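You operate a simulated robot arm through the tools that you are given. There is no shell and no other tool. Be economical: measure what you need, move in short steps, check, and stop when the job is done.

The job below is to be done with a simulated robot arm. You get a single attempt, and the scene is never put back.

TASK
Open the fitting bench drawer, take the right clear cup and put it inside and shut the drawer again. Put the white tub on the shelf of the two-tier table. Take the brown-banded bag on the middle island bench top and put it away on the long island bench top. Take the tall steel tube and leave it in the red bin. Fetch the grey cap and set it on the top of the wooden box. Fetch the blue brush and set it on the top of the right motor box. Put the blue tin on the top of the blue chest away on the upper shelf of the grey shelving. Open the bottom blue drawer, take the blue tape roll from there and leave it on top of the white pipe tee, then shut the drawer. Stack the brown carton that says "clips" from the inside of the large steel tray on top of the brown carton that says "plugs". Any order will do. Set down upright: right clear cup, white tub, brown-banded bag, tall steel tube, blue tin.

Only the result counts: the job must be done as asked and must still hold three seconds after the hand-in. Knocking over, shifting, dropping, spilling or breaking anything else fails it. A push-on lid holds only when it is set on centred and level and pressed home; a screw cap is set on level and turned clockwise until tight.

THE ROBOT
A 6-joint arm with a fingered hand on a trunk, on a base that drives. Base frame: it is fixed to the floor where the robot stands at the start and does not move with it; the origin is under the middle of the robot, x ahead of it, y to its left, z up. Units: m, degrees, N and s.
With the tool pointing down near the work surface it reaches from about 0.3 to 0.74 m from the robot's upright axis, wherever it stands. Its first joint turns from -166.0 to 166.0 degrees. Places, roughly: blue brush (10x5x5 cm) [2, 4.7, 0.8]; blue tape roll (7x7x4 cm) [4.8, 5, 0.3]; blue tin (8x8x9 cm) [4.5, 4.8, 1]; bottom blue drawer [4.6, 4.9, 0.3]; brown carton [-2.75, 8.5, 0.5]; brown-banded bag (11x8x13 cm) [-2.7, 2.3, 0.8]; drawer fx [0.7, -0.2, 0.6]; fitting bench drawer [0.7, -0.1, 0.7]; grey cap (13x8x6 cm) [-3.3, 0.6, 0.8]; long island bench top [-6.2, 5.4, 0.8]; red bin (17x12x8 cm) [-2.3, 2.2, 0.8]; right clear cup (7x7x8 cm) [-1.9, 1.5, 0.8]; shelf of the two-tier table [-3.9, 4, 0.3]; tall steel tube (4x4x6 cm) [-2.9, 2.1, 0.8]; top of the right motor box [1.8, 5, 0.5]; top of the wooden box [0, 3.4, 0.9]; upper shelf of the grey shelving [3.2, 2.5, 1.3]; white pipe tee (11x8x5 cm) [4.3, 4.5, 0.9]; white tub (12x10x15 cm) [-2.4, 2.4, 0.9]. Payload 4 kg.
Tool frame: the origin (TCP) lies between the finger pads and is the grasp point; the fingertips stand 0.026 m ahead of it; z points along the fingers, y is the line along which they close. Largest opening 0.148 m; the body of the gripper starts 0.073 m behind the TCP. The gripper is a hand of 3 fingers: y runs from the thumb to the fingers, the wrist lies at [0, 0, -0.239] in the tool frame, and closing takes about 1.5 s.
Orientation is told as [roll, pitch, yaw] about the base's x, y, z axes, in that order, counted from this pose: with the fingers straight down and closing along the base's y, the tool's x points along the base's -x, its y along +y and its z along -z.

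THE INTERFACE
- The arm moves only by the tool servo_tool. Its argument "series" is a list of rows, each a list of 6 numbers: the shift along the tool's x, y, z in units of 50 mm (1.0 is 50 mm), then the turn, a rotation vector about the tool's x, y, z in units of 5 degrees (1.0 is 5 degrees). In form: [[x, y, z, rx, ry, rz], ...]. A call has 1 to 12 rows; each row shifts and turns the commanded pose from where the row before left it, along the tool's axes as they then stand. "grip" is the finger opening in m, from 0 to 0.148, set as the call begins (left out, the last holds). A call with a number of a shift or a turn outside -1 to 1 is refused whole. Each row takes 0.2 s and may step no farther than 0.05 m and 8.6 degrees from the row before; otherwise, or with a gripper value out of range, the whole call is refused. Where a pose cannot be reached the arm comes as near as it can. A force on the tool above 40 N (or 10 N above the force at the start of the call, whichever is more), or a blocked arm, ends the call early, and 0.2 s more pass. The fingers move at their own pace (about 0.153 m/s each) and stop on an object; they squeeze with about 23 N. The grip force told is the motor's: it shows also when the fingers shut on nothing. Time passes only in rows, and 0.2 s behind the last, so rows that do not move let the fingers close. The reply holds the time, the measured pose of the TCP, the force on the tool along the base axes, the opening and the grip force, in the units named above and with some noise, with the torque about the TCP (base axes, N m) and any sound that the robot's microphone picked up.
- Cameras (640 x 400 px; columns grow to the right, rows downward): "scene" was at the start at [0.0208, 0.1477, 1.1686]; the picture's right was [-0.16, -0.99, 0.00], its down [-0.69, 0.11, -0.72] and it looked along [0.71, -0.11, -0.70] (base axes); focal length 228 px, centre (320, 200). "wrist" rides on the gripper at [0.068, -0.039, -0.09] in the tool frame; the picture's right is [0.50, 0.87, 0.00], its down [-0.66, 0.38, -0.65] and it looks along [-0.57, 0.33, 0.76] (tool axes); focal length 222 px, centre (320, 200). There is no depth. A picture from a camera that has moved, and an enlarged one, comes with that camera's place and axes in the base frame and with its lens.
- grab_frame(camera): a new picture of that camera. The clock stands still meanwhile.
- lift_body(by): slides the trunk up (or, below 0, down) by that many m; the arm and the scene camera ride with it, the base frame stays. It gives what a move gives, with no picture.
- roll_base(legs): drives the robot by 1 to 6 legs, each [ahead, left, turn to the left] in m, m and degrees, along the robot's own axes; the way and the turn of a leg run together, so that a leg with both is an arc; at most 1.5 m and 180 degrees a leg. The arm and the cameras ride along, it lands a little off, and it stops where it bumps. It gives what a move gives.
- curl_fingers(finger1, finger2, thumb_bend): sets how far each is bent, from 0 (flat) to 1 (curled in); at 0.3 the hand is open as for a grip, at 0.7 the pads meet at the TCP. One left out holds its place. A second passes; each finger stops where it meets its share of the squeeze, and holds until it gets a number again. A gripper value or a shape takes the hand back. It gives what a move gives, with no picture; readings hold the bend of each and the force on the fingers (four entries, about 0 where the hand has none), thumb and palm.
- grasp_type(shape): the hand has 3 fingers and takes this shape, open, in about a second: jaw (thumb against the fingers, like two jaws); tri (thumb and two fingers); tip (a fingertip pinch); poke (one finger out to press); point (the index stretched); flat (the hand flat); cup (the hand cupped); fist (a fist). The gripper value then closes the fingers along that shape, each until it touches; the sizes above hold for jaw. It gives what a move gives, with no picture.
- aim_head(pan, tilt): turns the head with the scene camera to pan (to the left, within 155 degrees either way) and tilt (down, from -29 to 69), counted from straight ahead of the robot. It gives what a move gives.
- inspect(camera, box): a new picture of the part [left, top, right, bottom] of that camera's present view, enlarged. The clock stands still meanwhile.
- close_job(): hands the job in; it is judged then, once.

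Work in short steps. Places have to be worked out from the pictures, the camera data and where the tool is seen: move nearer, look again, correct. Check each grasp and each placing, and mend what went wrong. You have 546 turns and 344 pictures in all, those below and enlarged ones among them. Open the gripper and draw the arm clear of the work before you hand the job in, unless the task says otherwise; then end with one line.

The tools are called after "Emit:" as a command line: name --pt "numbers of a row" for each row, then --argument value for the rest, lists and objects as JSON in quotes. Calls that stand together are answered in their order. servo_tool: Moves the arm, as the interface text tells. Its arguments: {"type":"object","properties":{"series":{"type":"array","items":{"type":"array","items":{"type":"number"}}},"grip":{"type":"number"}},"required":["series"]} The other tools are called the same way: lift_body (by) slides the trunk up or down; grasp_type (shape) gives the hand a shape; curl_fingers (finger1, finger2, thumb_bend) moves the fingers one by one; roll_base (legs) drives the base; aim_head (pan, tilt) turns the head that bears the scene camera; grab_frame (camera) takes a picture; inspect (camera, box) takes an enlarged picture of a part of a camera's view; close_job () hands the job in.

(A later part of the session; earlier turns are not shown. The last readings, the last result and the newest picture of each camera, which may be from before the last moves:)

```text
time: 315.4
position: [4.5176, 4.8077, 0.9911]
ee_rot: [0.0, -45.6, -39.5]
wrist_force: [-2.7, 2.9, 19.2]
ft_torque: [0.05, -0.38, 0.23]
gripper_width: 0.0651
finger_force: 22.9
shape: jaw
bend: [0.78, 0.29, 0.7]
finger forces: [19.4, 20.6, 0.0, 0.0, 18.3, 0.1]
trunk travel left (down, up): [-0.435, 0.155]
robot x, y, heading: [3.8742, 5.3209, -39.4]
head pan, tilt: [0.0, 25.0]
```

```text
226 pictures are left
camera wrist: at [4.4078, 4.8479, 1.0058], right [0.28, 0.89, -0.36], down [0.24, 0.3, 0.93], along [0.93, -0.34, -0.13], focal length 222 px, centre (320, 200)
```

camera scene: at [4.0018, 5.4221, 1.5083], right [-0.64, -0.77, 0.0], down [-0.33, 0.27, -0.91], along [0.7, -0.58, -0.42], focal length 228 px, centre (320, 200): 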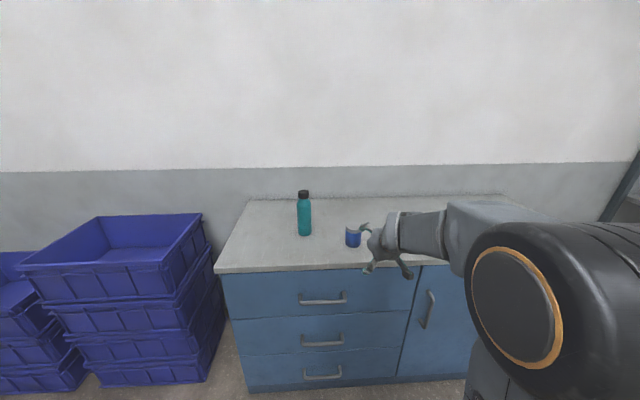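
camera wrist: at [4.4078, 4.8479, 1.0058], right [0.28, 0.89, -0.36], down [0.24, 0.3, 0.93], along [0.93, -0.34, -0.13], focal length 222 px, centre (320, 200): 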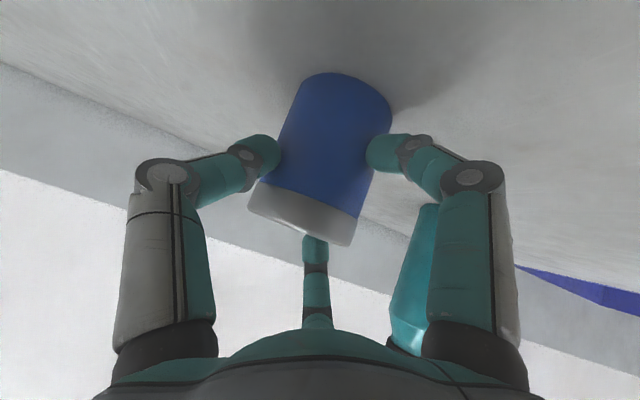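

The upper finger presses on the tin's top. I open, back out, reduce the tilt to 25°, and retry.

Emit:
servo_tool --pt "0 0 0 0 0 0" --pt "0 0 0 0 0 0" --pt "0 0 0 0 0 0" --pt "0 0 -0.5 0 0 0" --pt "0 0 -1 0 0 0" --pt "0 0 -1 0 0 0" --pt "0 0 0 0 1 0" --pt "0 0 0 0 1 0" --pt "0 0 0 0 1 0" --pt "0 0 0 0 1 0" --grip 0.13

Emit:
grab_frame --camera "wrist"

Emit:
inspect --camera "scene" --box '[280, 180, 440, 280]'

```text
time: 317.6
position: [4.4493, 4.8631, 1.0763]
ee_rot: [0.1, -25.2, -39.6]
wrist_force: [0.3, 0.2, 0.1]
ft_torque: [-0.01, 0.02, -0.01]
gripper_width: 0.1297
finger_force: 0.1
shape: jaw
bend: [0.25, 0.25, 0.36]
finger forces: [0.0, 0.0, 0.1, 0.0, 0.0, 0.0]
trunk travel left (down, up): [-0.435, 0.155]
robot x, y, heading: [3.874, 5.3198, -39.5]
head pan, tilt: [0.0, 25.0]
```

```text
225 pictures are left
camera wrist: at [4.3494, 4.8956, 1.129], right [0.2, 0.96, -0.21], down [0.48, 0.09, 0.87], along [0.85, -0.28, -0.44], focal length 222 px, centre (320, 200)
```

wrist: 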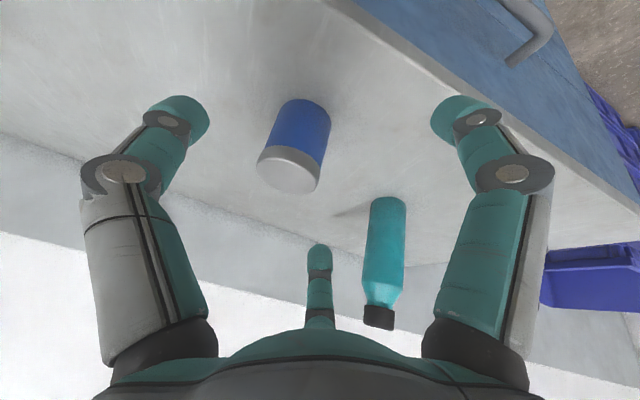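

```text
4.00 times, centred on (360, 230) of scene
camera zoom: at [4.0018, 5.4221, 1.5082], right [-0.64, -0.77, 0.0], down [-0.33, 0.27, -0.91], along [0.7, -0.58, -0.42], focal length 912 px, centre (160, 80)
```

zoom: 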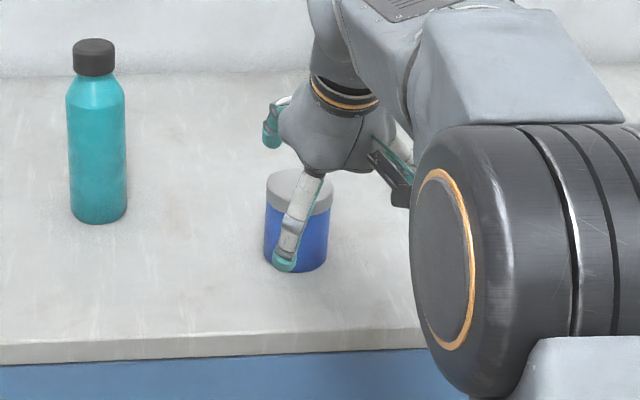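

Emit:
servo_tool --pt "-0.86 -0.11 0 0 0 0" --pt "0 0 0.9 0 0 0" --pt "0 0 0.8 0 0 0" --pt "0 0 0.5 0 0 0" --pt "0 0 0.35 0 0 0" --grip 0.12

Emit:
grab_frame --camera "wrist"

```text
time: 318.8
position: [4.5182, 4.8009, 0.9795]
ee_rot: [0.1, -25.3, -39.6]
wrist_force: [-0.4, 0.5, -1.0]
ft_torque: [-0.05, 0.01, -0.02]
gripper_width: 0.1202
finger_force: 0.1
shape: jaw
bend: [0.25, 0.25, 0.46]
finger forces: [0.0, 0.0, 0.1, 0.1, 0.0, 0.0]
trunk travel left (down, up): [-0.435, 0.155]
robot x, y, heading: [3.8767, 5.3209, -39.7]
head pan, tilt: [0.0, 25.0]
```

```text
223 pictures are left
camera wrist: at [4.4185, 4.8342, 1.0315], right [0.2, 0.96, -0.21], down [0.48, 0.09, 0.87], along [0.85, -0.28, -0.44], focal length 222 px, centre (320, 200)
```

wrist: 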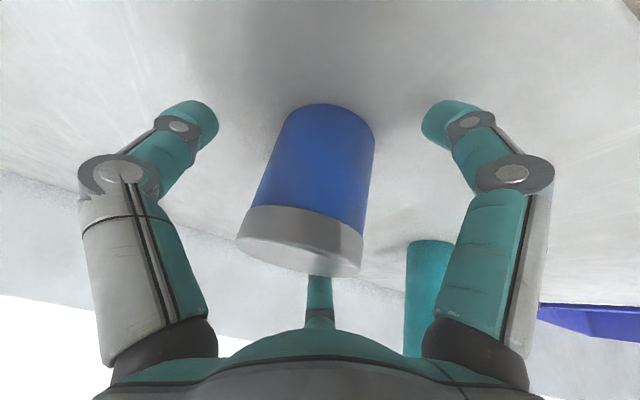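

Emit:
servo_tool --pt "0 0 0 0 0 0" --pt "0 0 0 0 0 0" --pt "0 0 0 0 0 0" --pt "0 0 0 0 0 0" --pt "0 0 0 0 0 0" --grip 0.03

Emit:
grab_frame --camera "wrist"

```text
time: 320.0
position: [4.5196, 4.8012, 0.9795]
ee_rot: [0.1, -25.3, -39.6]
wrist_force: [-0.6, 1.0, 0.3]
ft_torque: [0.07, 0.08, 0.0]
gripper_width: 0.0662
finger_force: 23.3
shape: jaw
bend: [0.77, 0.37, 0.7]
finger forces: [18.9, 19.9, 0.1, 0.0, 21.4, 0.0]
trunk travel left (down, up): [-0.435, 0.155]
robot x, y, heading: [3.8743, 5.3195, -39.5]
head pan, tilt: [0.0, 25.0]
```

```text
222 pictures are left
camera wrist: at [4.4183, 4.8343, 1.032], right [0.2, 0.96, -0.21], down [0.48, 0.09, 0.87], along [0.85, -0.28, -0.44], focal length 222 px, centre (320, 200)
```

wrist: 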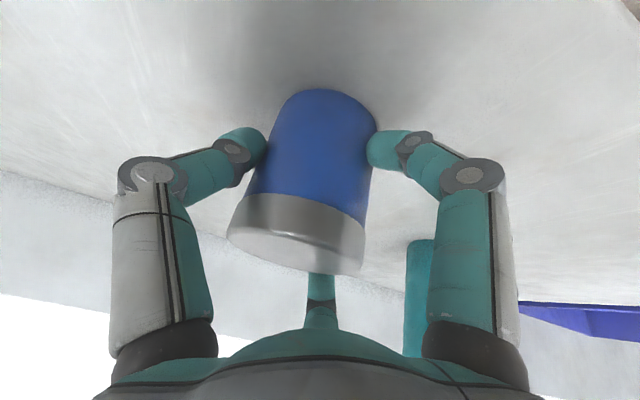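

Grip balanced, little net force. Lift vertically and check.

Emit:
servo_tool --pt "-0.2 0 -0.42 0 0 0" --pt "-0.4 0 -0.88 0 0 0" --pt "-0.4 0 -0.88 0 0 0" --pt "-0.4 0 -0.88 0 0 0"

Emit:
grab_frame --camera "wrist"

Emit:
inspect --camera "scene" --box '[280, 160, 440, 260]'

```text
time: 321.0
position: [4.4848, 4.8326, 1.1301]
ee_rot: [0.2, -25.2, -39.6]
wrist_force: [0.4, 0.7, -2.2]
ft_torque: [-0.01, 0.0, 0.02]
gripper_width: 0.066
finger_force: 22.8
shape: jaw
bend: [0.77, 0.37, 0.7]
finger forces: [18.2, 19.9, 0.0, 0.0, 21.6, 0.0]
out of reach, approached as far as the arm can: row 2, 3, 4
trunk travel left (down, up): [-0.435, 0.155]
robot x, y, heading: [3.8737, 5.3186, -39.5]
head pan, tilt: [0.0, 25.0]
```

```text
221 pictures are left
camera wrist: at [4.3845, 4.8649, 1.1833], right [0.2, 0.96, -0.21], down [0.48, 0.09, 0.87], along [0.85, -0.28, -0.44], focal length 222 px, centre (320, 200)
```

wrist: 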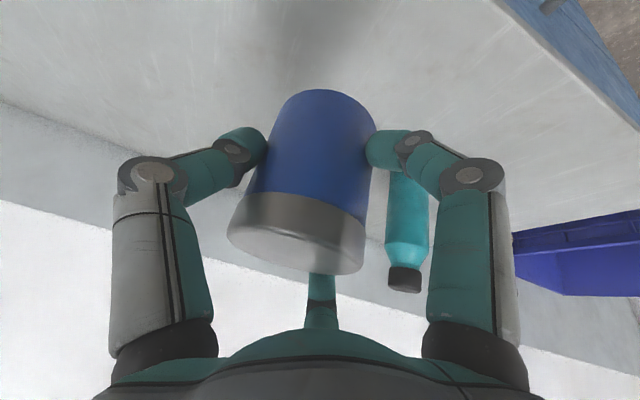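

```text
4.00 times, centred on (360, 210) of scene
camera zoom: at [4.0011, 5.4227, 1.5083], right [-0.64, -0.77, 0.0], down [-0.33, 0.27, -0.91], along [0.7, -0.58, -0.42], focal length 912 px, centre (160, 160)
```

zoom: 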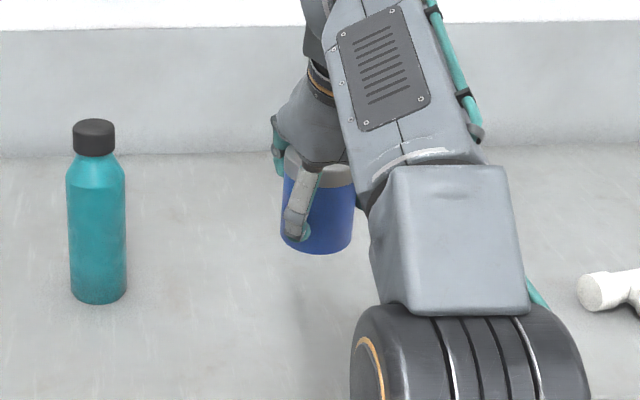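

Tin held upright. I retract the arm, raise the trunk fully and drive to the grey shelving.

Emit:
servo_tool --pt "0.88 0 -0.42 0 0 0" --pt "0.88 0 -0.42 0 0 0" --pt "0.88 0 -0.42 0 0 0" --pt "0.88 0 -0.42 0 0 0"

Emit:
lift_body --by 0.15

Emit:
roll_base --legs '[[0.13, -1.145, 0], [0.12, -1.2, 0]]'

Emit:
aim_head --pan 0 --tilt 10

Emit:
grab_frame --camera "scene"

Emit:
grab_frame --camera "wrist"

```text
time: 322.0
position: [4.3368, 4.9571, 1.1288]
ee_rot: [0.2, -25.4, -39.6]
wrist_force: [1.1, -0.3, -2.7]
ft_torque: [0.01, 0.01, 0.01]
gripper_width: 0.0658
finger_force: 22.5
shape: jaw
bend: [0.77, 0.38, 0.7]
finger forces: [17.9, 20.1, 0.0, 0.0, 21.5, 0.0]
trunk travel left (down, up): [-0.435, 0.155]
robot x, y, heading: [3.8779, 5.3191, -39.5]
head pan, tilt: [0.0, 25.0]
```

```text
time: 323.7
position: [4.338, 4.9558, 1.2787]
ee_rot: [0.1, -25.2, -39.7]
wrist_force: [0.8, -0.2, -2.2]
ft_torque: [0.03, 0.01, -0.03]
gripper_width: 0.0654
finger_force: 22.8
shape: jaw
bend: [0.77, 0.38, 0.7]
finger forces: [18.0, 20.0, 0.1, 0.1, 21.7, 0.0]
trunk travel left (down, up): [-0.585, 0.005]
robot x, y, heading: [3.8756, 5.3167, -39.6]
head pan, tilt: [0.0, 25.0]
```

```text
time: 335.6
position: [3.0089, 2.9483, 1.2794]
ee_rot: [0.1, -25.3, -39.2]
wrist_force: [0.6, 0.9, -2.3]
ft_torque: [0.01, 0.02, -0.01]
gripper_width: 0.0658
finger_force: 22.9
shape: jaw
bend: [0.77, 0.38, 0.7]
finger forces: [17.7, 20.0, 0.1, 0.0, 21.6, 0.0]
trunk travel left (down, up): [-0.585, 0.005]
robot x, y, heading: [2.544, 3.3102, -39.2]
head pan, tilt: [0.0, 25.0]
```

```text
time: 336.3
position: [3.01, 2.9497, 1.2788]
ee_rot: [0.1, -25.2, -39.1]
wrist_force: [-0.1, 0.0, -1.6]
ft_torque: [0.02, -0.01, -0.01]
gripper_width: 0.0656
finger_force: 22.9
shape: jaw
bend: [0.77, 0.38, 0.7]
finger forces: [17.9, 20.1, 0.0, 0.0, 21.7, 0.0]
trunk travel left (down, up): [-0.585, 0.005]
robot x, y, heading: [2.5398, 3.3083, -38.9]
head pan, tilt: [0.0, 10.0]
```

```text
219 pictures are left
camera scene: at [2.6715, 3.4113, 1.6825], right [-0.63, -0.78, 0.0], down [-0.14, 0.11, -0.98], along [0.76, -0.62, -0.17], focal length 228 px, centre (320, 200)
```

scene: 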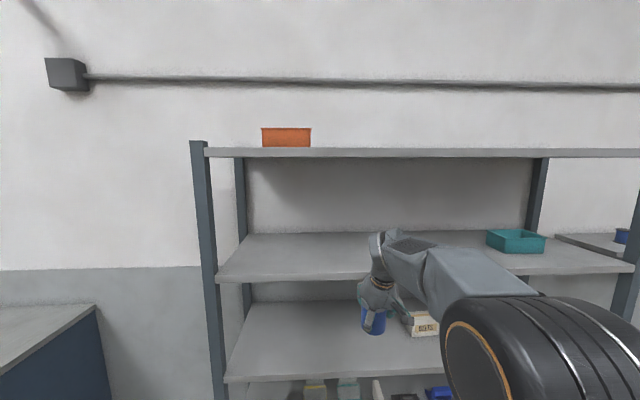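

```text
218 pictures are left
camera wrist: at [2.9087, 2.9805, 1.3324], right [0.2, 0.96, -0.21], down [0.48, 0.09, 0.87], along [0.85, -0.27, -0.44], focal length 222 px, centre (320, 200)
```

wrist: 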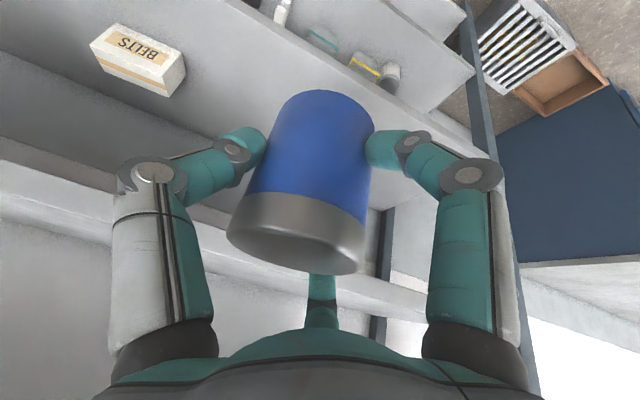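

The upper shelf is at z≈1.32 with the next tier at ≈1.70. I need the TCP at ≥1.40; raising the arm.

Emit:
servo_tool --pt "-0.4 0 -0.88 0 0 0" --pt "-0.4 0 -0.88 0 0 0" --pt "-0.4 0 -0.88 0 0 0"

Emit:
grab_frame --camera "scene"

```text
time: 337.1
position: [3.0073, 2.9475, 1.4222]
ee_rot: [0.0, -25.2, -39.2]
wrist_force: [0.2, 0.3, -2.0]
ft_torque: [0.04, 0.07, -0.01]
gripper_width: 0.0656
finger_force: 22.7
shape: jaw
bend: [0.77, 0.38, 0.7]
finger forces: [17.9, 20.0, 0.1, 0.1, 21.6, 0.1]
trunk travel left (down, up): [-0.585, 0.005]
robot x, y, heading: [2.5435, 3.3068, -39.2]
head pan, tilt: [0.0, 10.0]
```

```text
217 pictures are left
camera scene: at [2.6716, 3.4112, 1.6826], right [-0.63, -0.78, 0.0], down [-0.14, 0.11, -0.98], along [0.76, -0.62, -0.17], focal length 228 px, centre (320, 200)
```

scene: 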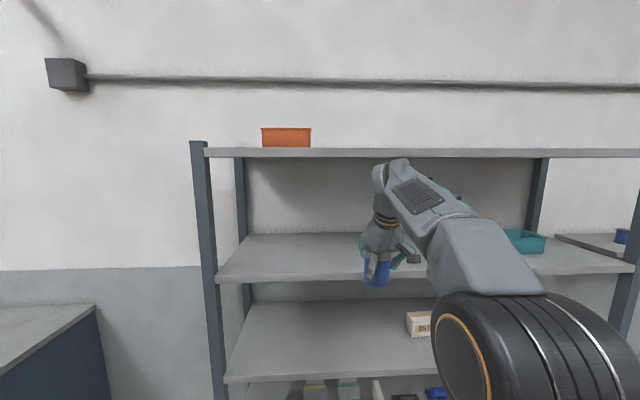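

I lower to z≈1.40 and drive 0.13 ahead, then check heights closely.

Emit:
servo_tool --pt "0.17 0 0.36 0 0 0"

Emit:
roll_base --legs '[[0.12, 0, 0]]'

Emit:
inspect --camera "scene" --box '[300, 120, 500, 300]'

Emit:
grab_frame --camera "wrist"

```text
time: 337.5
position: [3.0065, 2.9485, 1.4032]
ee_rot: [0.0, -25.2, -39.2]
wrist_force: [0.3, -0.2, -1.5]
ft_torque: [0.01, 0.0, 0.02]
gripper_width: 0.0657
finger_force: 23.6
shape: jaw
bend: [0.77, 0.38, 0.7]
finger forces: [17.8, 19.9, 0.0, 0.0, 21.5, 0.0]
trunk travel left (down, up): [-0.585, 0.005]
robot x, y, heading: [2.5431, 3.3056, -39.0]
head pan, tilt: [0.0, 10.0]
```

```text
time: 338.7
position: [3.0991, 2.8746, 1.4029]
ee_rot: [0.2, -25.2, -39.1]
wrist_force: [1.3, -0.9, -2.8]
ft_torque: [0.02, 0.02, 0.0]
gripper_width: 0.0655
finger_force: 23.2
shape: jaw
bend: [0.77, 0.38, 0.7]
finger forces: [17.8, 20.0, 0.0, 0.0, 21.6, 0.0]
trunk travel left (down, up): [-0.585, 0.005]
robot x, y, heading: [2.6325, 3.2373, -39.2]
head pan, tilt: [0.0, 10.0]
```

```text
2.22 times, centred on (400, 210) of scene
camera zoom: at [2.7633, 3.3367, 1.6825], right [-0.63, -0.78, 0.0], down [-0.14, 0.11, -0.98], along [0.76, -0.62, -0.17], focal length 506 px, centre (142, 178)
```

zoom: 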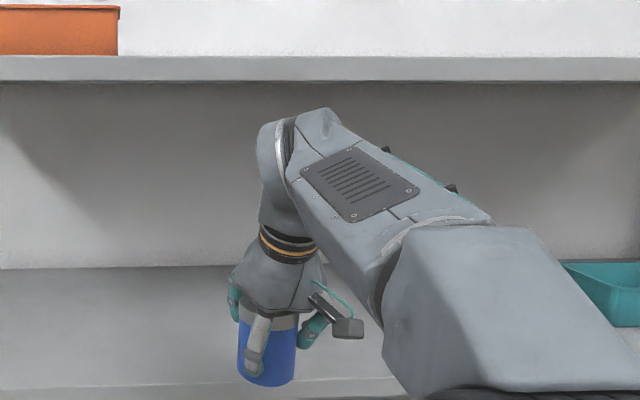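

```text
215 pictures are left
camera wrist: at [2.998, 2.9067, 1.4555], right [0.2, 0.96, -0.21], down [0.48, 0.09, 0.87], along [0.85, -0.27, -0.44], focal length 222 px, centre (320, 200)
```

wrist: 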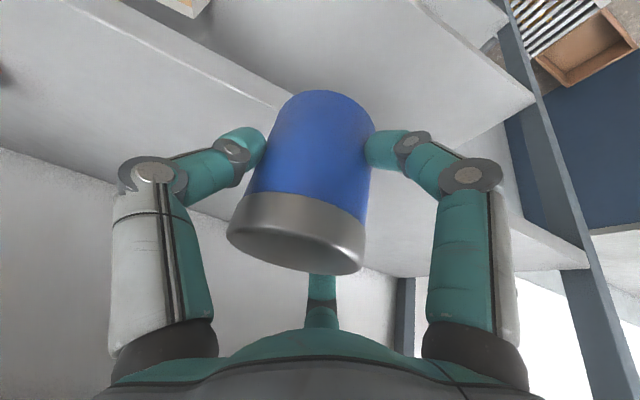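

Clearances: wrist top 1.667 vs tier underside 1.69; tin bottom 1.343 vs shelf 1.321. I drive 0.085 further in.

Emit:
roll_base --legs '[[0.09, 0, 0]]'

Emit:
grab_frame --camera "wrist"

Emit:
inspect --camera "scene" --box '[300, 120, 500, 300]'

```text
time: 339.8
position: [3.1681, 2.8195, 1.4017]
ee_rot: [0.1, -25.1, -39.0]
wrist_force: [0.6, -0.7, -3.0]
ft_torque: [0.04, 0.07, -0.02]
gripper_width: 0.0657
finger_force: 22.5
shape: jaw
bend: [0.77, 0.38, 0.7]
finger forces: [17.8, 20.1, 0.0, 0.0, 21.5, 0.0]
trunk travel left (down, up): [-0.585, 0.005]
robot x, y, heading: [2.7011, 3.1797, -39.1]
head pan, tilt: [0.0, 10.0]
```

```text
214 pictures are left
camera wrist: at [3.068, 2.8503, 1.4552], right [0.19, 0.96, -0.21], down [0.48, 0.09, 0.87], along [0.85, -0.27, -0.44], focal length 222 px, centre (320, 200)
```

wrist: 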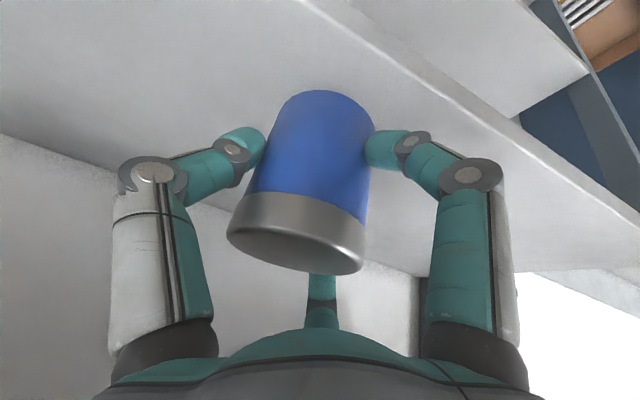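

```text
2.22 times, centred on (400, 210) of scene
camera zoom: at [2.8329, 3.2802, 1.6825], right [-0.63, -0.78, 0.0], down [-0.14, 0.11, -0.98], along [0.76, -0.62, -0.17], focal length 506 px, centre (142, 178)
```

zoom: 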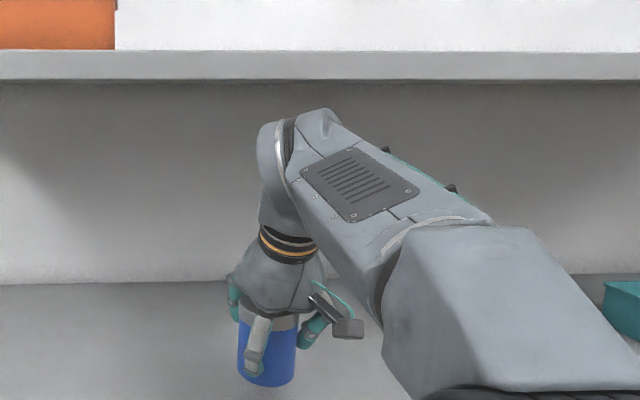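

Tin centre is only ~3.6 cm in from the edge by the wrist view; 6 cm more.

Emit:
roll_base --legs '[[0.06, 0, 0]]'

Emit:
grab_frame --camera "wrist"

Emit:
grab_frame --camera "scene"

```text
time: 340.8
position: [3.2148, 2.7803, 1.4029]
ee_rot: [0.0, -25.0, -39.1]
wrist_force: [-0.4, -0.8, -3.2]
ft_torque: [0.07, 0.04, -0.03]
gripper_width: 0.0655
finger_force: 22.9
shape: jaw
bend: [0.77, 0.38, 0.7]
finger forces: [17.7, 20.0, 0.0, 0.0, 21.6, 0.0]
trunk travel left (down, up): [-0.585, 0.005]
robot x, y, heading: [2.7509, 3.1415, -39.3]
head pan, tilt: [0.0, 10.0]
```

```text
212 pictures are left
camera wrist: at [3.1143, 2.8125, 1.4551], right [0.19, 0.96, -0.21], down [0.48, 0.09, 0.87], along [0.85, -0.27, -0.44], focal length 222 px, centre (320, 200)
```

wrist: 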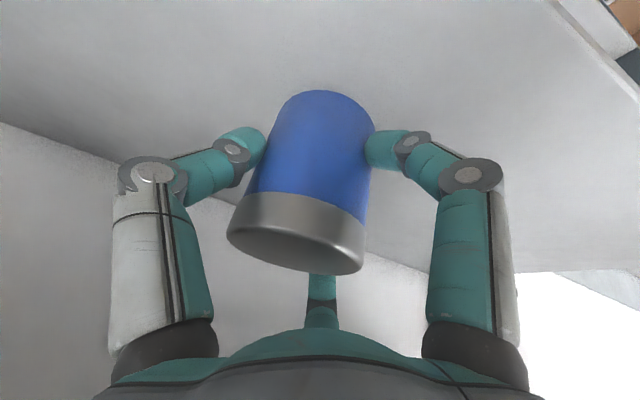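

```text
211 pictures are left
camera scene: at [2.8792, 3.2426, 1.6825], right [-0.63, -0.78, 0.0], down [-0.14, 0.11, -0.98], along [0.76, -0.62, -0.17], focal length 228 px, centre (320, 200)
```

scene: 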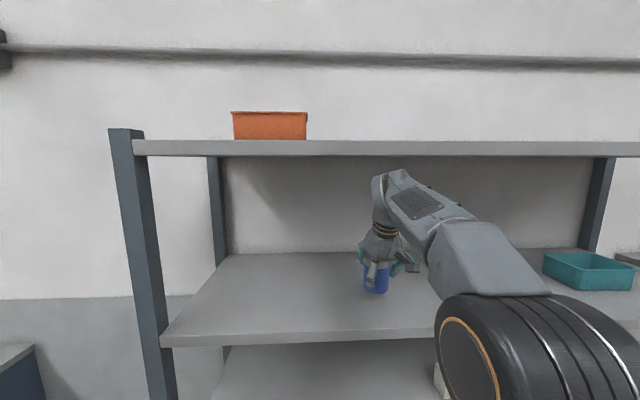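

Tin is well over the shelf. Lower gently to contact.

Emit:
servo_tool --pt "0.04 0 0.09 0 0 0" --pt "0.04 0 0.09 0 0 0" --pt "0.03 0 0.07 0 0 0" --pt "0.03 0 0.07 0 0 0" --pt "0.03 0 0.07 0 0 0" --pt "0.03 0 0.07 0 0 0" --pt "0.03 0 0.07 0 0 0" --pt "0.03 0 0.07 0 0 0" --pt "0.03 0 0.07 0 0 0"

Emit:
grab_frame --camera "wrist"

```text
time: 342.8
position: [3.2148, 2.7804, 1.3643]
ee_rot: [0.1, -25.1, -39.1]
wrist_force: [-0.3, 0.2, -1.9]
ft_torque: [0.04, 0.02, 0.01]
gripper_width: 0.0654
finger_force: 23.5
shape: jaw
bend: [0.77, 0.38, 0.7]
finger forces: [17.7, 19.9, 0.0, 0.0, 21.6, 0.0]
trunk travel left (down, up): [-0.585, 0.005]
robot x, y, heading: [2.7508, 3.1394, -39.0]
head pan, tilt: [0.0, 10.0]
```

```text
210 pictures are left
camera wrist: at [3.1137, 2.8131, 1.4193], right [0.19, 0.96, -0.21], down [0.48, 0.09, 0.87], along [0.85, -0.27, -0.44], focal length 222 px, centre (320, 200)
```

wrist: 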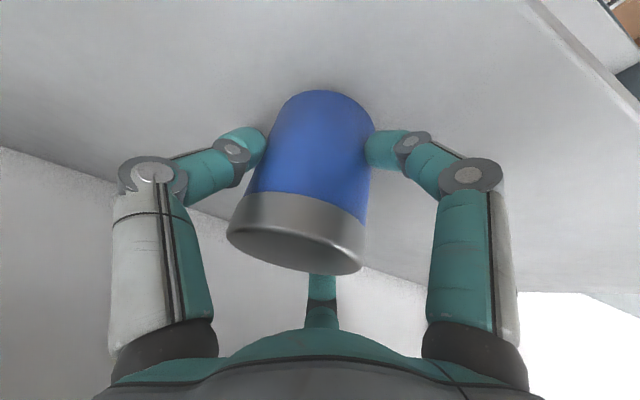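

Emit:
servo_tool --pt "0.03 0 0.07 0 0 0" --pt "0.03 0 0.07 0 0 0" --pt "0.03 0 0.07 0 0 0" --pt "0.03 0 0.07 0 0 0" --pt "0.03 0 0.07 0 0 0" --pt "0.03 0 0.07 0 0 0" --pt "0.03 0 0.07 0 0 0" --pt "0.03 0 0.07 0 0 0" --pt "0.03 0 0.07 0 0 0"

```text
time: 344.0
position: [3.2141, 2.7801, 1.3549]
ee_rot: [-0.1, -26.2, -39.0]
wrist_force: [-1.9, 1.9, 18.7]
ft_torque: [0.19, 0.37, 0.02]
gripper_width: 0.0675
finger_force: 23.0
shape: jaw
bend: [0.8, 0.35, 0.7]
finger forces: [25.6, 22.6, 0.0, 0.1, 24.0, 0.0]
trunk travel left (down, up): [-0.585, 0.005]
robot x, y, heading: [2.7518, 3.1397, -39.3]
head pan, tilt: [0.0, 10.0]
stopped in row 6: the force on the tool passed its limit (the readings are from after the stop); the commanded pose is now the measured one
```

Contact: the tin stands on the shelf. I open wide, rise 4 cm (finger clears the tin's top), then back out with the base.

Emit:
servo_tool --pt "0 0 0 0 0 0" --pt "0 0 0 0 0 0" --pt "0 0 0 0 0 0" --pt "0 0 0 0 0 0" --pt "-0.17 0 -0.36 0 0 0" --pt "-0.17 0 -0.36 0 0 0" --grip 0.14

Emit:
grab_frame --camera "wrist"

Emit:
inspect --camera "scene" --box '[320, 130, 480, 310]'

```text
time: 345.4
position: [3.2153, 2.7816, 1.3914]
ee_rot: [0.0, -25.7, -39.0]
wrist_force: [0.0, 0.0, 0.0]
ft_torque: [0.01, 0.0, -0.01]
gripper_width: 0.14
finger_force: 0.0
shape: jaw
bend: [0.27, 0.27, 0.29]
finger forces: [0.0, 0.0, 0.0, 0.1, 0.0, 0.0]
trunk travel left (down, up): [-0.585, 0.005]
robot x, y, heading: [2.7528, 3.1423, -38.9]
head pan, tilt: [0.0, 10.0]
```

```text
209 pictures are left
camera wrist: at [3.1136, 2.8133, 1.4432], right [0.19, 0.96, -0.22], down [0.48, 0.1, 0.87], along [0.86, -0.27, -0.44], focal length 222 px, centre (320, 200)
```

wrist: 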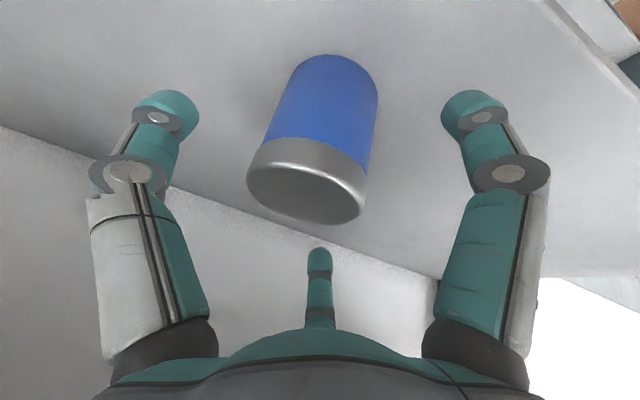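

```text
2.22 times, centred on (400, 220) of scene
camera zoom: at [2.8782, 3.2435, 1.6825], right [-0.63, -0.78, 0.0], down [-0.14, 0.11, -0.98], along [0.76, -0.62, -0.17], focal length 506 px, centre (142, 156)
```

zoom: 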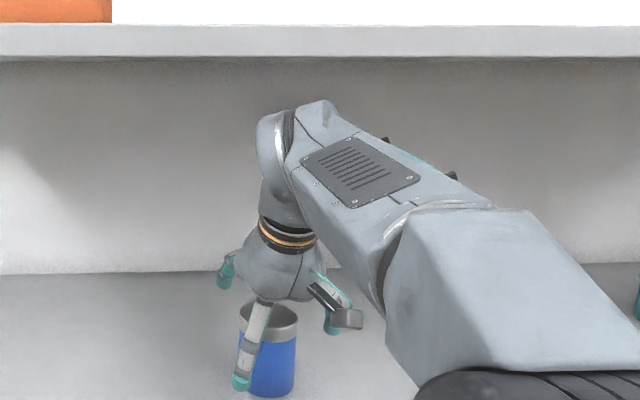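

Emit:
servo_tool --pt "-0.13 0 -0.28 0 0 0"

Emit:
roll_base --legs '[[-0.06, 0, 0]]'

Emit:
grab_frame --camera "wrist"

```text
time: 345.8
position: [3.2143, 2.7812, 1.4069]
ee_rot: [0.0, -25.7, -39.1]
wrist_force: [0.4, 0.6, 0.0]
ft_torque: [-0.01, 0.0, 0.0]
gripper_width: 0.14
finger_force: 0.1
shape: jaw
bend: [0.27, 0.27, 0.29]
finger forces: [0.1, 0.0, 0.1, 0.0, 0.0, 0.1]
trunk travel left (down, up): [-0.585, 0.005]
robot x, y, heading: [2.7504, 3.1395, -39.2]
head pan, tilt: [0.0, 10.0]
```

```text
time: 346.8
position: [3.1648, 2.8209, 1.407]
ee_rot: [0.0, -25.9, -39.0]
wrist_force: [-0.2, 0.1, -0.1]
ft_torque: [-0.01, 0.01, -0.02]
gripper_width: 0.1398
finger_force: 0.1
shape: jaw
bend: [0.27, 0.27, 0.29]
finger forces: [0.1, 0.0, 0.0, 0.0, 0.0, 0.0]
trunk travel left (down, up): [-0.585, 0.005]
robot x, y, heading: [2.7034, 3.1821, -39.1]
head pan, tilt: [0.0, 10.0]
```

```text
207 pictures are left
camera wrist: at [3.0648, 2.8524, 1.4597], right [0.2, 0.96, -0.22], down [0.48, 0.1, 0.87], along [0.86, -0.27, -0.43], focal length 222 px, centre (320, 200)
```

wrist: 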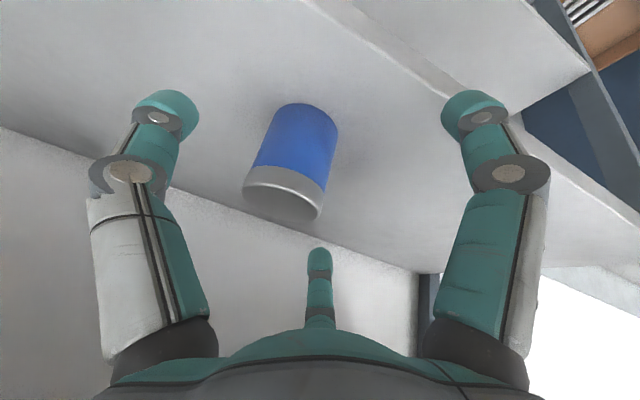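

Tin stands on the upper shelf. Next the blue drawer: back out, lower the trunk somewhat and return to the chest.

Emit:
roll_base --legs '[[-0.24, 0, 0], [-0.12, 1.2, 0], [-0.13, 1.1, 0]]'

Emit:
lift_body --by -0.45

Emit:
aim_head --pan 0 --tilt 40

Emit:
grab_frame --camera "scene"

```text
time: 359.7
position: [4.2544, 4.9368, 1.4074]
ee_rot: [-0.1, -25.8, -38.6]
wrist_force: [-0.1, -1.1, 0.4]
ft_torque: [0.01, 0.01, -0.02]
gripper_width: 0.1399
finger_force: 0.1
shape: jaw
bend: [0.27, 0.27, 0.29]
finger forces: [0.0, 0.0, 0.0, 0.1, 0.0, 0.0]
trunk travel left (down, up): [-0.585, 0.005]
robot x, y, heading: [3.7883, 5.2958, -38.6]
head pan, tilt: [0.0, 10.0]
```

```text
refused: -0.45 is not a number from -0.4 to 0.4
```

```text
time: 360.6
position: [4.2537, 4.9379, 1.4074]
ee_rot: [-0.1, -25.7, -38.6]
wrist_force: [-0.4, -0.4, 0.7]
ft_torque: [-0.01, 0.01, -0.02]
gripper_width: 0.1397
finger_force: 0.0
shape: jaw
bend: [0.27, 0.27, 0.29]
finger forces: [0.1, 0.0, 0.1, 0.1, 0.1, 0.0]
trunk travel left (down, up): [-0.585, 0.005]
robot x, y, heading: [3.7872, 5.294, -39.0]
head pan, tilt: [0.0, 40.0]
```

```text
206 pictures are left
camera scene: at [3.9083, 5.4021, 1.635], right [-0.62, -0.78, 0.0], down [-0.5, 0.4, -0.77], along [0.6, -0.48, -0.64], focal length 228 px, centre (320, 200)
```

scene: 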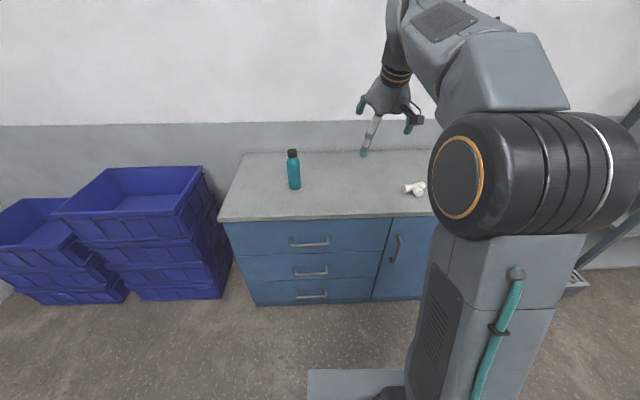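

Bottom handle ≈(4.50,5.00), z≈0.26. I lower the trunk fully and bring the tool to a forward-pointing orientation tilted ~25° down, closing vertically.

Emit:
lift_body --by -0.4

Emit:
lift_body --by -0.18

Emit:
servo_tool --pt "0.6 1 0 0 0 0" --pt "0 1 0 0 0 0" --pt "0 1 0 0 0 0" --pt "0 1 0 0 0 0"

```text
time: 364.4
position: [4.2533, 4.9374, 1.0067]
ee_rot: [0.0, -25.8, -38.6]
wrist_force: [0.6, -0.8, 0.1]
ft_torque: [0.03, 0.0, 0.0]
gripper_width: 0.1395
finger_force: 0.1
shape: jaw
bend: [0.27, 0.27, 0.29]
finger forces: [0.0, 0.0, 0.0, 0.1, 0.0, 0.0]
trunk travel left (down, up): [-0.185, 0.405]
robot x, y, heading: [3.7877, 5.2923, -38.7]
head pan, tilt: [0.0, 40.0]
```

```text
time: 366.4
position: [4.2532, 4.9371, 0.8262]
ee_rot: [0.0, -25.8, -38.6]
wrist_force: [0.6, -0.3, -0.6]
ft_torque: [0.03, -0.01, 0.01]
gripper_width: 0.14
finger_force: 0.0
shape: jaw
bend: [0.27, 0.27, 0.29]
finger forces: [0.0, 0.1, 0.0, 0.0, 0.0, 0.0]
trunk travel left (down, up): [-0.005, 0.585]
robot x, y, heading: [3.7869, 5.2878, -38.6]
head pan, tilt: [0.0, 40.0]
```

```text
refused: row 1 steps farther than a row can; nothing moved
```

Emit:
servo_tool --pt "0 1 0 0 0 0" --pt "0 1 0 0 0 0" --pt "0 1 0 0 0 0" --pt "0 1 0 0 0 0" --pt "0 0 0 0 -1 0" --pt "0 0 0 0 -1 0" --pt "0 0 0 0 -1 0" --pt "0 0 0 0 -1 0" --pt "0 0 0 0 -1 0" --pt "0 0 0 0 -1 0" --pt "0 0 0 0 -1 0" --pt "0 0 0 0 -1 0"

Emit:
servo_tool --pt "0 0 0 0 0 1" --pt "0 0 0 0 0 1" --pt "0 0 0 0 0 1" --pt "0 0 0 0 0 1" --pt "0 0 0 0 0 1" --pt "0 0 0 0 0 1" --pt "0 0 0 0 0 1" --pt "0 0 0 0 0 1" --pt "0 0 0 0 0 1"

Emit:
servo_tool --pt "0 0 0 0 0 1" --pt "0 0 0 0 0 1" --pt "0 0 0 0 0 1" --pt "0 0 0 0 0 1" --pt "0 0 0 0 0 1" --pt "0 0 0 0 0 1" --pt "0 0 0 0 0 1" --pt "0 0 0 0 0 1" --pt "0 0 0 0 0 1"

```text
time: 369.1
position: [4.3798, 5.0947, 0.8271]
ee_rot: [-0.2, -65.8, -38.5]
wrist_force: [-0.4, -0.4, -0.2]
ft_torque: [0.01, -0.02, 0.01]
gripper_width: 0.1398
finger_force: 0.0
shape: jaw
bend: [0.27, 0.27, 0.29]
finger forces: [0.0, 0.1, 0.0, 0.0, 0.0, 0.1]
trunk travel left (down, up): [-0.005, 0.585]
robot x, y, heading: [3.7851, 5.2898, -38.7]
head pan, tilt: [0.0, 40.0]
```

```text
time: 371.1
position: [4.3786, 5.0931, 0.8266]
ee_rot: [57.5, -40.1, -106.2]
wrist_force: [0.8, -0.6, -0.2]
ft_torque: [0.0, -0.04, -0.04]
gripper_width: 0.1402
finger_force: 0.0
shape: jaw
bend: [0.27, 0.27, 0.29]
finger forces: [0.0, 0.0, 0.1, 0.1, 0.0, 0.1]
trunk travel left (down, up): [-0.005, 0.585]
robot x, y, heading: [3.7818, 5.2914, -38.4]
head pan, tilt: [0.0, 40.0]
```

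```text
time: 373.1
position: [4.3784, 5.0936, 0.8281]
ee_rot: [65.8, 0.1, -128.7]
wrist_force: [-0.4, -0.1, -0.5]
ft_torque: [0.01, 0.01, 0.0]
gripper_width: 0.1401
finger_force: 0.0
shape: jaw
bend: [0.27, 0.27, 0.29]
finger forces: [0.1, 0.0, 0.1, 0.1, 0.0, 0.0]
trunk travel left (down, up): [-0.005, 0.585]
robot x, y, heading: [3.7891, 5.2918, -38.7]
head pan, tilt: [0.0, 40.0]
```

Orientation reached. I back off 0.1 and descend vertically to z≈0.28.

Emit:
roll_base --legs '[[-0.1, 0, 1.5]]'

Emit:
servo_tool --pt "0 -0.91 0.41 0 0 0" --pt "0 -0.91 0.41 0 0 0" --pt "0 -0.91 0.41 0 0 0" --pt "0 -0.91 0.41 0 0 0" --pt "0 -0.91 0.41 0 0 0" --pt "0 -0.91 0.41 0 0 0" --pt "0 -0.91 0.41 0 0 0" --pt "0 -0.91 0.41 0 0 0" --pt "0 -0.91 0.41 0 0 0" --pt "0 -0.91 0.41 0 0 0" --pt "0 -0.91 0.41 0 0 0" --grip 0.07

Emit:
grab_frame --camera "wrist"

Emit:
grab_frame --camera "scene"

```text
time: 374.2
position: [4.304, 5.1711, 0.8273]
ee_rot: [65.8, 0.1, -126.9]
wrist_force: [0.0, 0.0, 0.0]
ft_torque: [-0.03, 0.0, 0.04]
gripper_width: 0.1401
finger_force: 0.0
shape: jaw
bend: [0.27, 0.27, 0.29]
finger forces: [0.1, 0.0, 0.0, 0.0, 0.0, 0.0]
trunk travel left (down, up): [-0.005, 0.585]
robot x, y, heading: [3.7065, 5.3555, -37.2]
head pan, tilt: [0.0, 40.0]
```

```text
time: 376.6
position: [4.3234, 5.2006, 0.29]
ee_rot: [65.8, -0.2, -127.7]
wrist_force: [-0.2, -0.2, 0.8]
ft_torque: [0.04, 0.0, -0.01]
gripper_width: 0.0701
finger_force: 0.0
shape: jaw
bend: [0.37, 0.37, 0.7]
finger forces: [0.0, 0.0, 0.0, 0.1, 0.0, 0.0]
out of reach, approached as far as the arm can: row 9, 10, 11
trunk travel left (down, up): [-0.005, 0.585]
robot x, y, heading: [3.7029, 5.3574, -37.0]
head pan, tilt: [0.0, 40.0]
```

```text
205 pictures are left
camera wrist: at [4.2874, 5.3122, 0.292], right [0.59, 0.18, 0.79], down [-0.75, -0.25, 0.62], along [0.31, -0.95, -0.01], focal length 222 px, centre (320, 200)
```

wrist: 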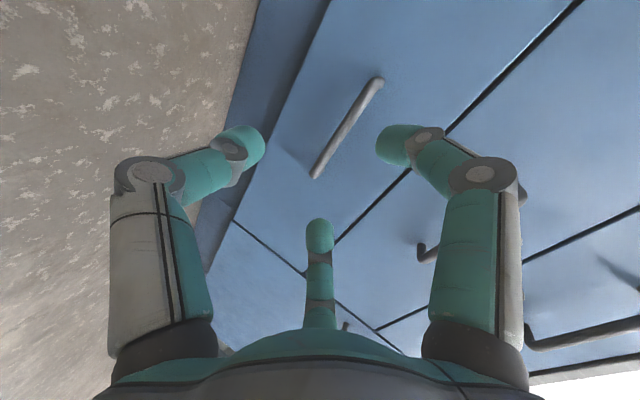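

```text
204 pictures are left
camera scene: at [3.8247, 5.468, 1.055], right [-0.6, -0.8, 0.0], down [-0.51, 0.39, -0.77], along [0.61, -0.46, -0.64], focal length 228 px, centre (320, 200)
```

scene: 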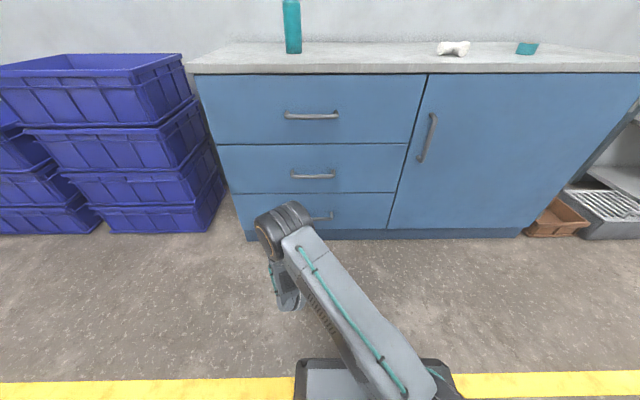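

Triangulated handle centre ≈(4.495,5.004,0.256). I retract 8 cm, lower 3 cm, then shift base right 0.05.

Emit:
servo_tool --pt "0 -0.33 -0.73 0 0 0" --pt "0 -0.33 -0.73 0 0 0" --pt "0 -0.6 0.27 0 0 0"

Emit:
roll_base --legs '[[0.2, -0.055, 0]]'

Emit:
grab_frame --camera "wrist"

```text
time: 377.4
position: [4.2592, 5.2476, 0.2546]
ee_rot: [65.7, 0.0, -127.1]
wrist_force: [-0.8, 0.3, -0.5]
ft_torque: [0.03, 0.02, -0.05]
gripper_width: 0.0703
finger_force: 0.1
shape: jaw
bend: [0.37, 0.37, 0.7]
finger forces: [0.1, 0.1, 0.0, 0.1, 0.0, 0.0]
trunk travel left (down, up): [-0.005, 0.585]
robot x, y, heading: [3.7113, 5.3537, -37.3]
head pan, tilt: [0.0, 40.0]
```

```text
time: 379.1
position: [4.3857, 5.0808, 0.2545]
ee_rot: [65.9, 0.0, -127.0]
wrist_force: [0.6, 0.0, -0.4]
ft_torque: [-0.02, 0.0, -0.01]
gripper_width: 0.0704
finger_force: 0.1
shape: jaw
bend: [0.37, 0.37, 0.7]
finger forces: [0.0, 0.0, 0.0, 0.0, 0.1, 0.0]
trunk travel left (down, up): [-0.005, 0.585]
robot x, y, heading: [3.8334, 5.1909, -37.0]
head pan, tilt: [0.0, 40.0]
```

```text
203 pictures are left
camera wrist: at [4.3494, 5.193, 0.2563], right [0.59, 0.18, 0.79], down [-0.75, -0.26, 0.61], along [0.32, -0.95, -0.01], focal length 222 px, centre (320, 200)
```

wrist: 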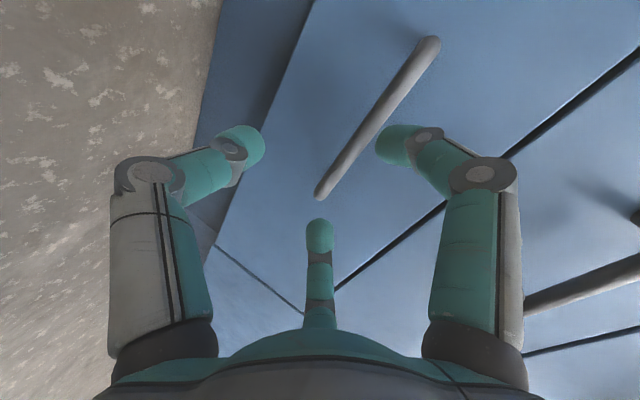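

Handle centre (4.499,5.000,0.248), 0.139 ahead, laterally aligned. Drive 0.125 ahead.

Emit:
roll_base --legs '[[0.125, 0, 0]]'

Emit:
grab_frame --camera "wrist"

```text
time: 380.3
position: [4.4825, 5.0072, 0.2547]
ee_rot: [65.8, 0.1, -127.1]
wrist_force: [-0.1, -0.3, 0.4]
ft_torque: [0.0, -0.01, -0.01]
gripper_width: 0.0701
finger_force: 0.1
shape: jaw
bend: [0.37, 0.37, 0.7]
finger forces: [0.0, 0.1, 0.0, 0.0, 0.1, 0.1]
trunk travel left (down, up): [-0.005, 0.585]
robot x, y, heading: [3.9329, 5.1175, -37.4]
head pan, tilt: [0.0, 40.0]
```

```text
202 pictures are left
camera wrist: at [4.4461, 5.1197, 0.2563], right [0.59, 0.18, 0.79], down [-0.75, -0.26, 0.61], along [0.32, -0.95, -0.01], focal length 222 px, centre (320, 200)
```

wrist: 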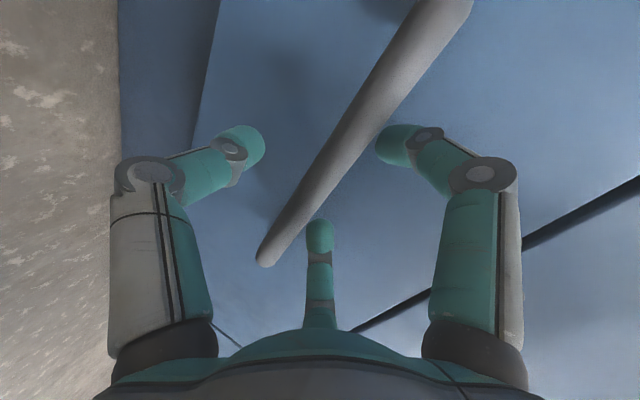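

Emit:
roll_base --legs '[[0.022, 0, 0]]'

Emit:
servo_tool --pt "0 0 0 0 0 0" --pt "0 0 0 0 0 0" --pt "0 0 0 0 0 0" --pt "0 0 0 0 0 0" --pt "0 0 0 0 0 0" --grip 0

Emit:
grab_frame --camera "wrist"

```text
time: 381.1
position: [4.5003, 4.9942, 0.2559]
ee_rot: [65.7, -0.1, -126.9]
wrist_force: [-10.4, 8.4, 2.5]
ft_torque: [-0.11, -0.21, 0.16]
gripper_width: 0.0693
finger_force: 0.0
shape: jaw
bend: [0.78, 0.38, 0.7]
finger forces: [8.6, 4.3, 0.0, 0.0, 0.1, 0.0]
trunk travel left (down, up): [-0.005, 0.585]
robot x, y, heading: [3.9465, 5.105, -37.2]
head pan, tilt: [0.0, 40.0]
```

```text
time: 382.2
position: [4.4989, 4.9972, 0.2504]
ee_rot: [65.0, -0.6, -126.6]
wrist_force: [-1.3, 3.7, -25.8]
ft_torque: [-0.05, -0.16, -0.01]
gripper_width: 0.005
finger_force: 23.0
shape: jaw
bend: [0.79, 0.79, 0.61]
finger forces: [0.1, 0.1, 0.0, 0.0, 24.3, 0.0]
trunk travel left (down, up): [-0.005, 0.585]
robot x, y, heading: [3.9484, 5.1032, -37.3]
head pan, tilt: [0.0, 40.0]
stopped in row 5: the force on the tool passed its limit (the readings are from after the stop); the commanded pose is now the measured one
```

```text
201 pictures are left
camera wrist: at [4.4602, 5.1083, 0.2522], right [0.6, 0.19, 0.78], down [-0.73, -0.26, 0.63], along [0.32, -0.95, -0.02], focal length 222 px, centre (320, 200)
```

wrist: 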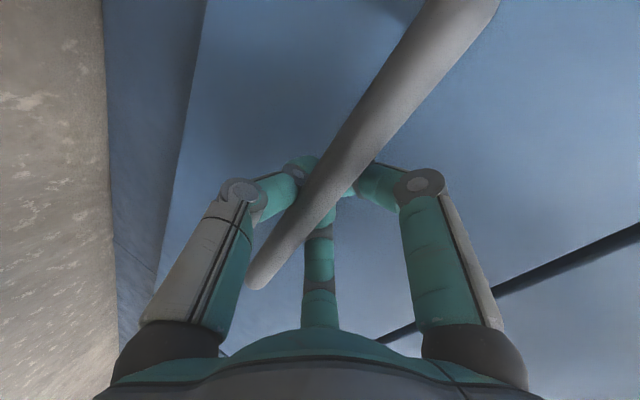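

Fingertips are hooked behind the bar. Pull back.

Emit:
roll_base --legs '[[-0.15, 0, 0]]'

Emit:
grab_frame --camera "wrist"

Emit:
grab_frame --camera "scene"

```text
time: 383.6
position: [4.3796, 5.0841, 0.252]
ee_rot: [65.2, -0.4, -127.0]
wrist_force: [-4.9, -7.8, -34.3]
ft_torque: [-0.24, -0.1, 0.06]
gripper_width: 0.0044
finger_force: 23.2
shape: jaw
bend: [0.79, 0.79, 0.59]
finger forces: [0.0, 0.1, 0.0, 0.0, 33.6, 0.0]
trunk travel left (down, up): [-0.005, 0.585]
robot x, y, heading: [3.83, 5.1935, -37.1]
head pan, tilt: [0.0, 40.0]
```

```text
200 pictures are left
camera wrist: at [4.3417, 5.197, 0.2532], right [0.59, 0.19, 0.78], down [-0.74, -0.26, 0.62], along [0.32, -0.95, -0.02], focal length 222 px, centre (320, 200)
```

wrist: 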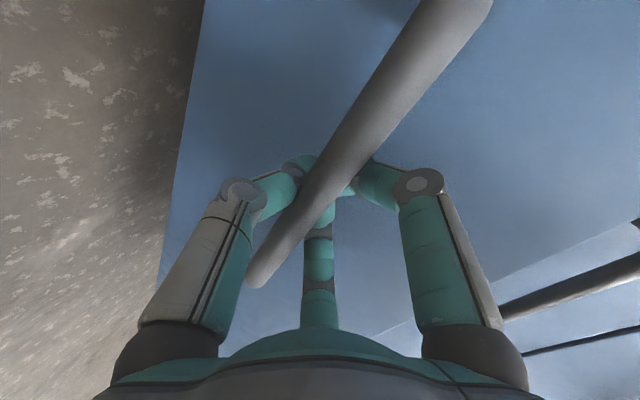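

```text
199 pictures are left
camera scene: at [3.9487, 5.3055, 1.0547], right [-0.61, -0.8, 0.0], down [-0.51, 0.39, -0.77], along [0.61, -0.46, -0.64], focal length 228 px, centre (320, 200)
```

scene: 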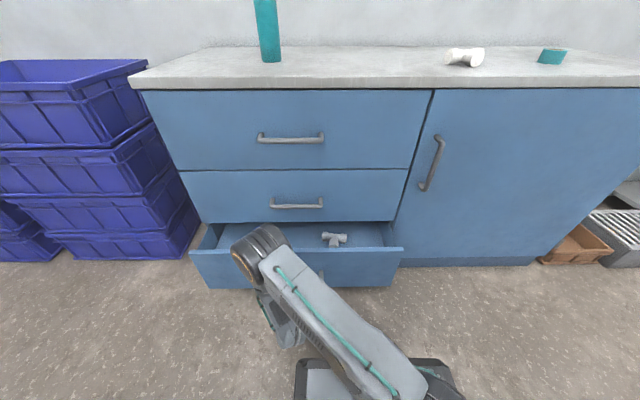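

Drawer opens. Pull 0.18 m further.

Emit:
roll_base --legs '[[-0.18, 0, 0]]'

Emit:
grab_frame --camera "scene"

```text
time: 385.1
position: [4.2346, 5.1925, 0.2501]
ee_rot: [65.1, -0.5, -127.1]
wrist_force: [-13.0, -18.3, -33.1]
ft_torque: [-0.32, -0.03, 0.16]
gripper_width: 0.0042
finger_force: 23.0
shape: jaw
bend: [0.79, 0.79, 0.6]
finger forces: [0.1, 0.1, 0.1, 0.0, 31.9, 0.0]
trunk travel left (down, up): [-0.005, 0.585]
robot x, y, heading: [3.6889, 5.3003, -37.3]
head pan, tilt: [0.0, 40.0]
```

```text
198 pictures are left
camera scene: at [3.8053, 5.4142, 1.0547], right [-0.61, -0.8, 0.0], down [-0.51, 0.39, -0.77], along [0.61, -0.46, -0.64], focal length 228 px, centre (320, 200)
```

scene: 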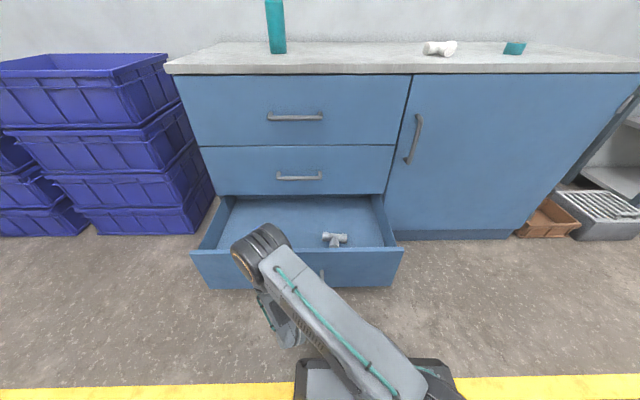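

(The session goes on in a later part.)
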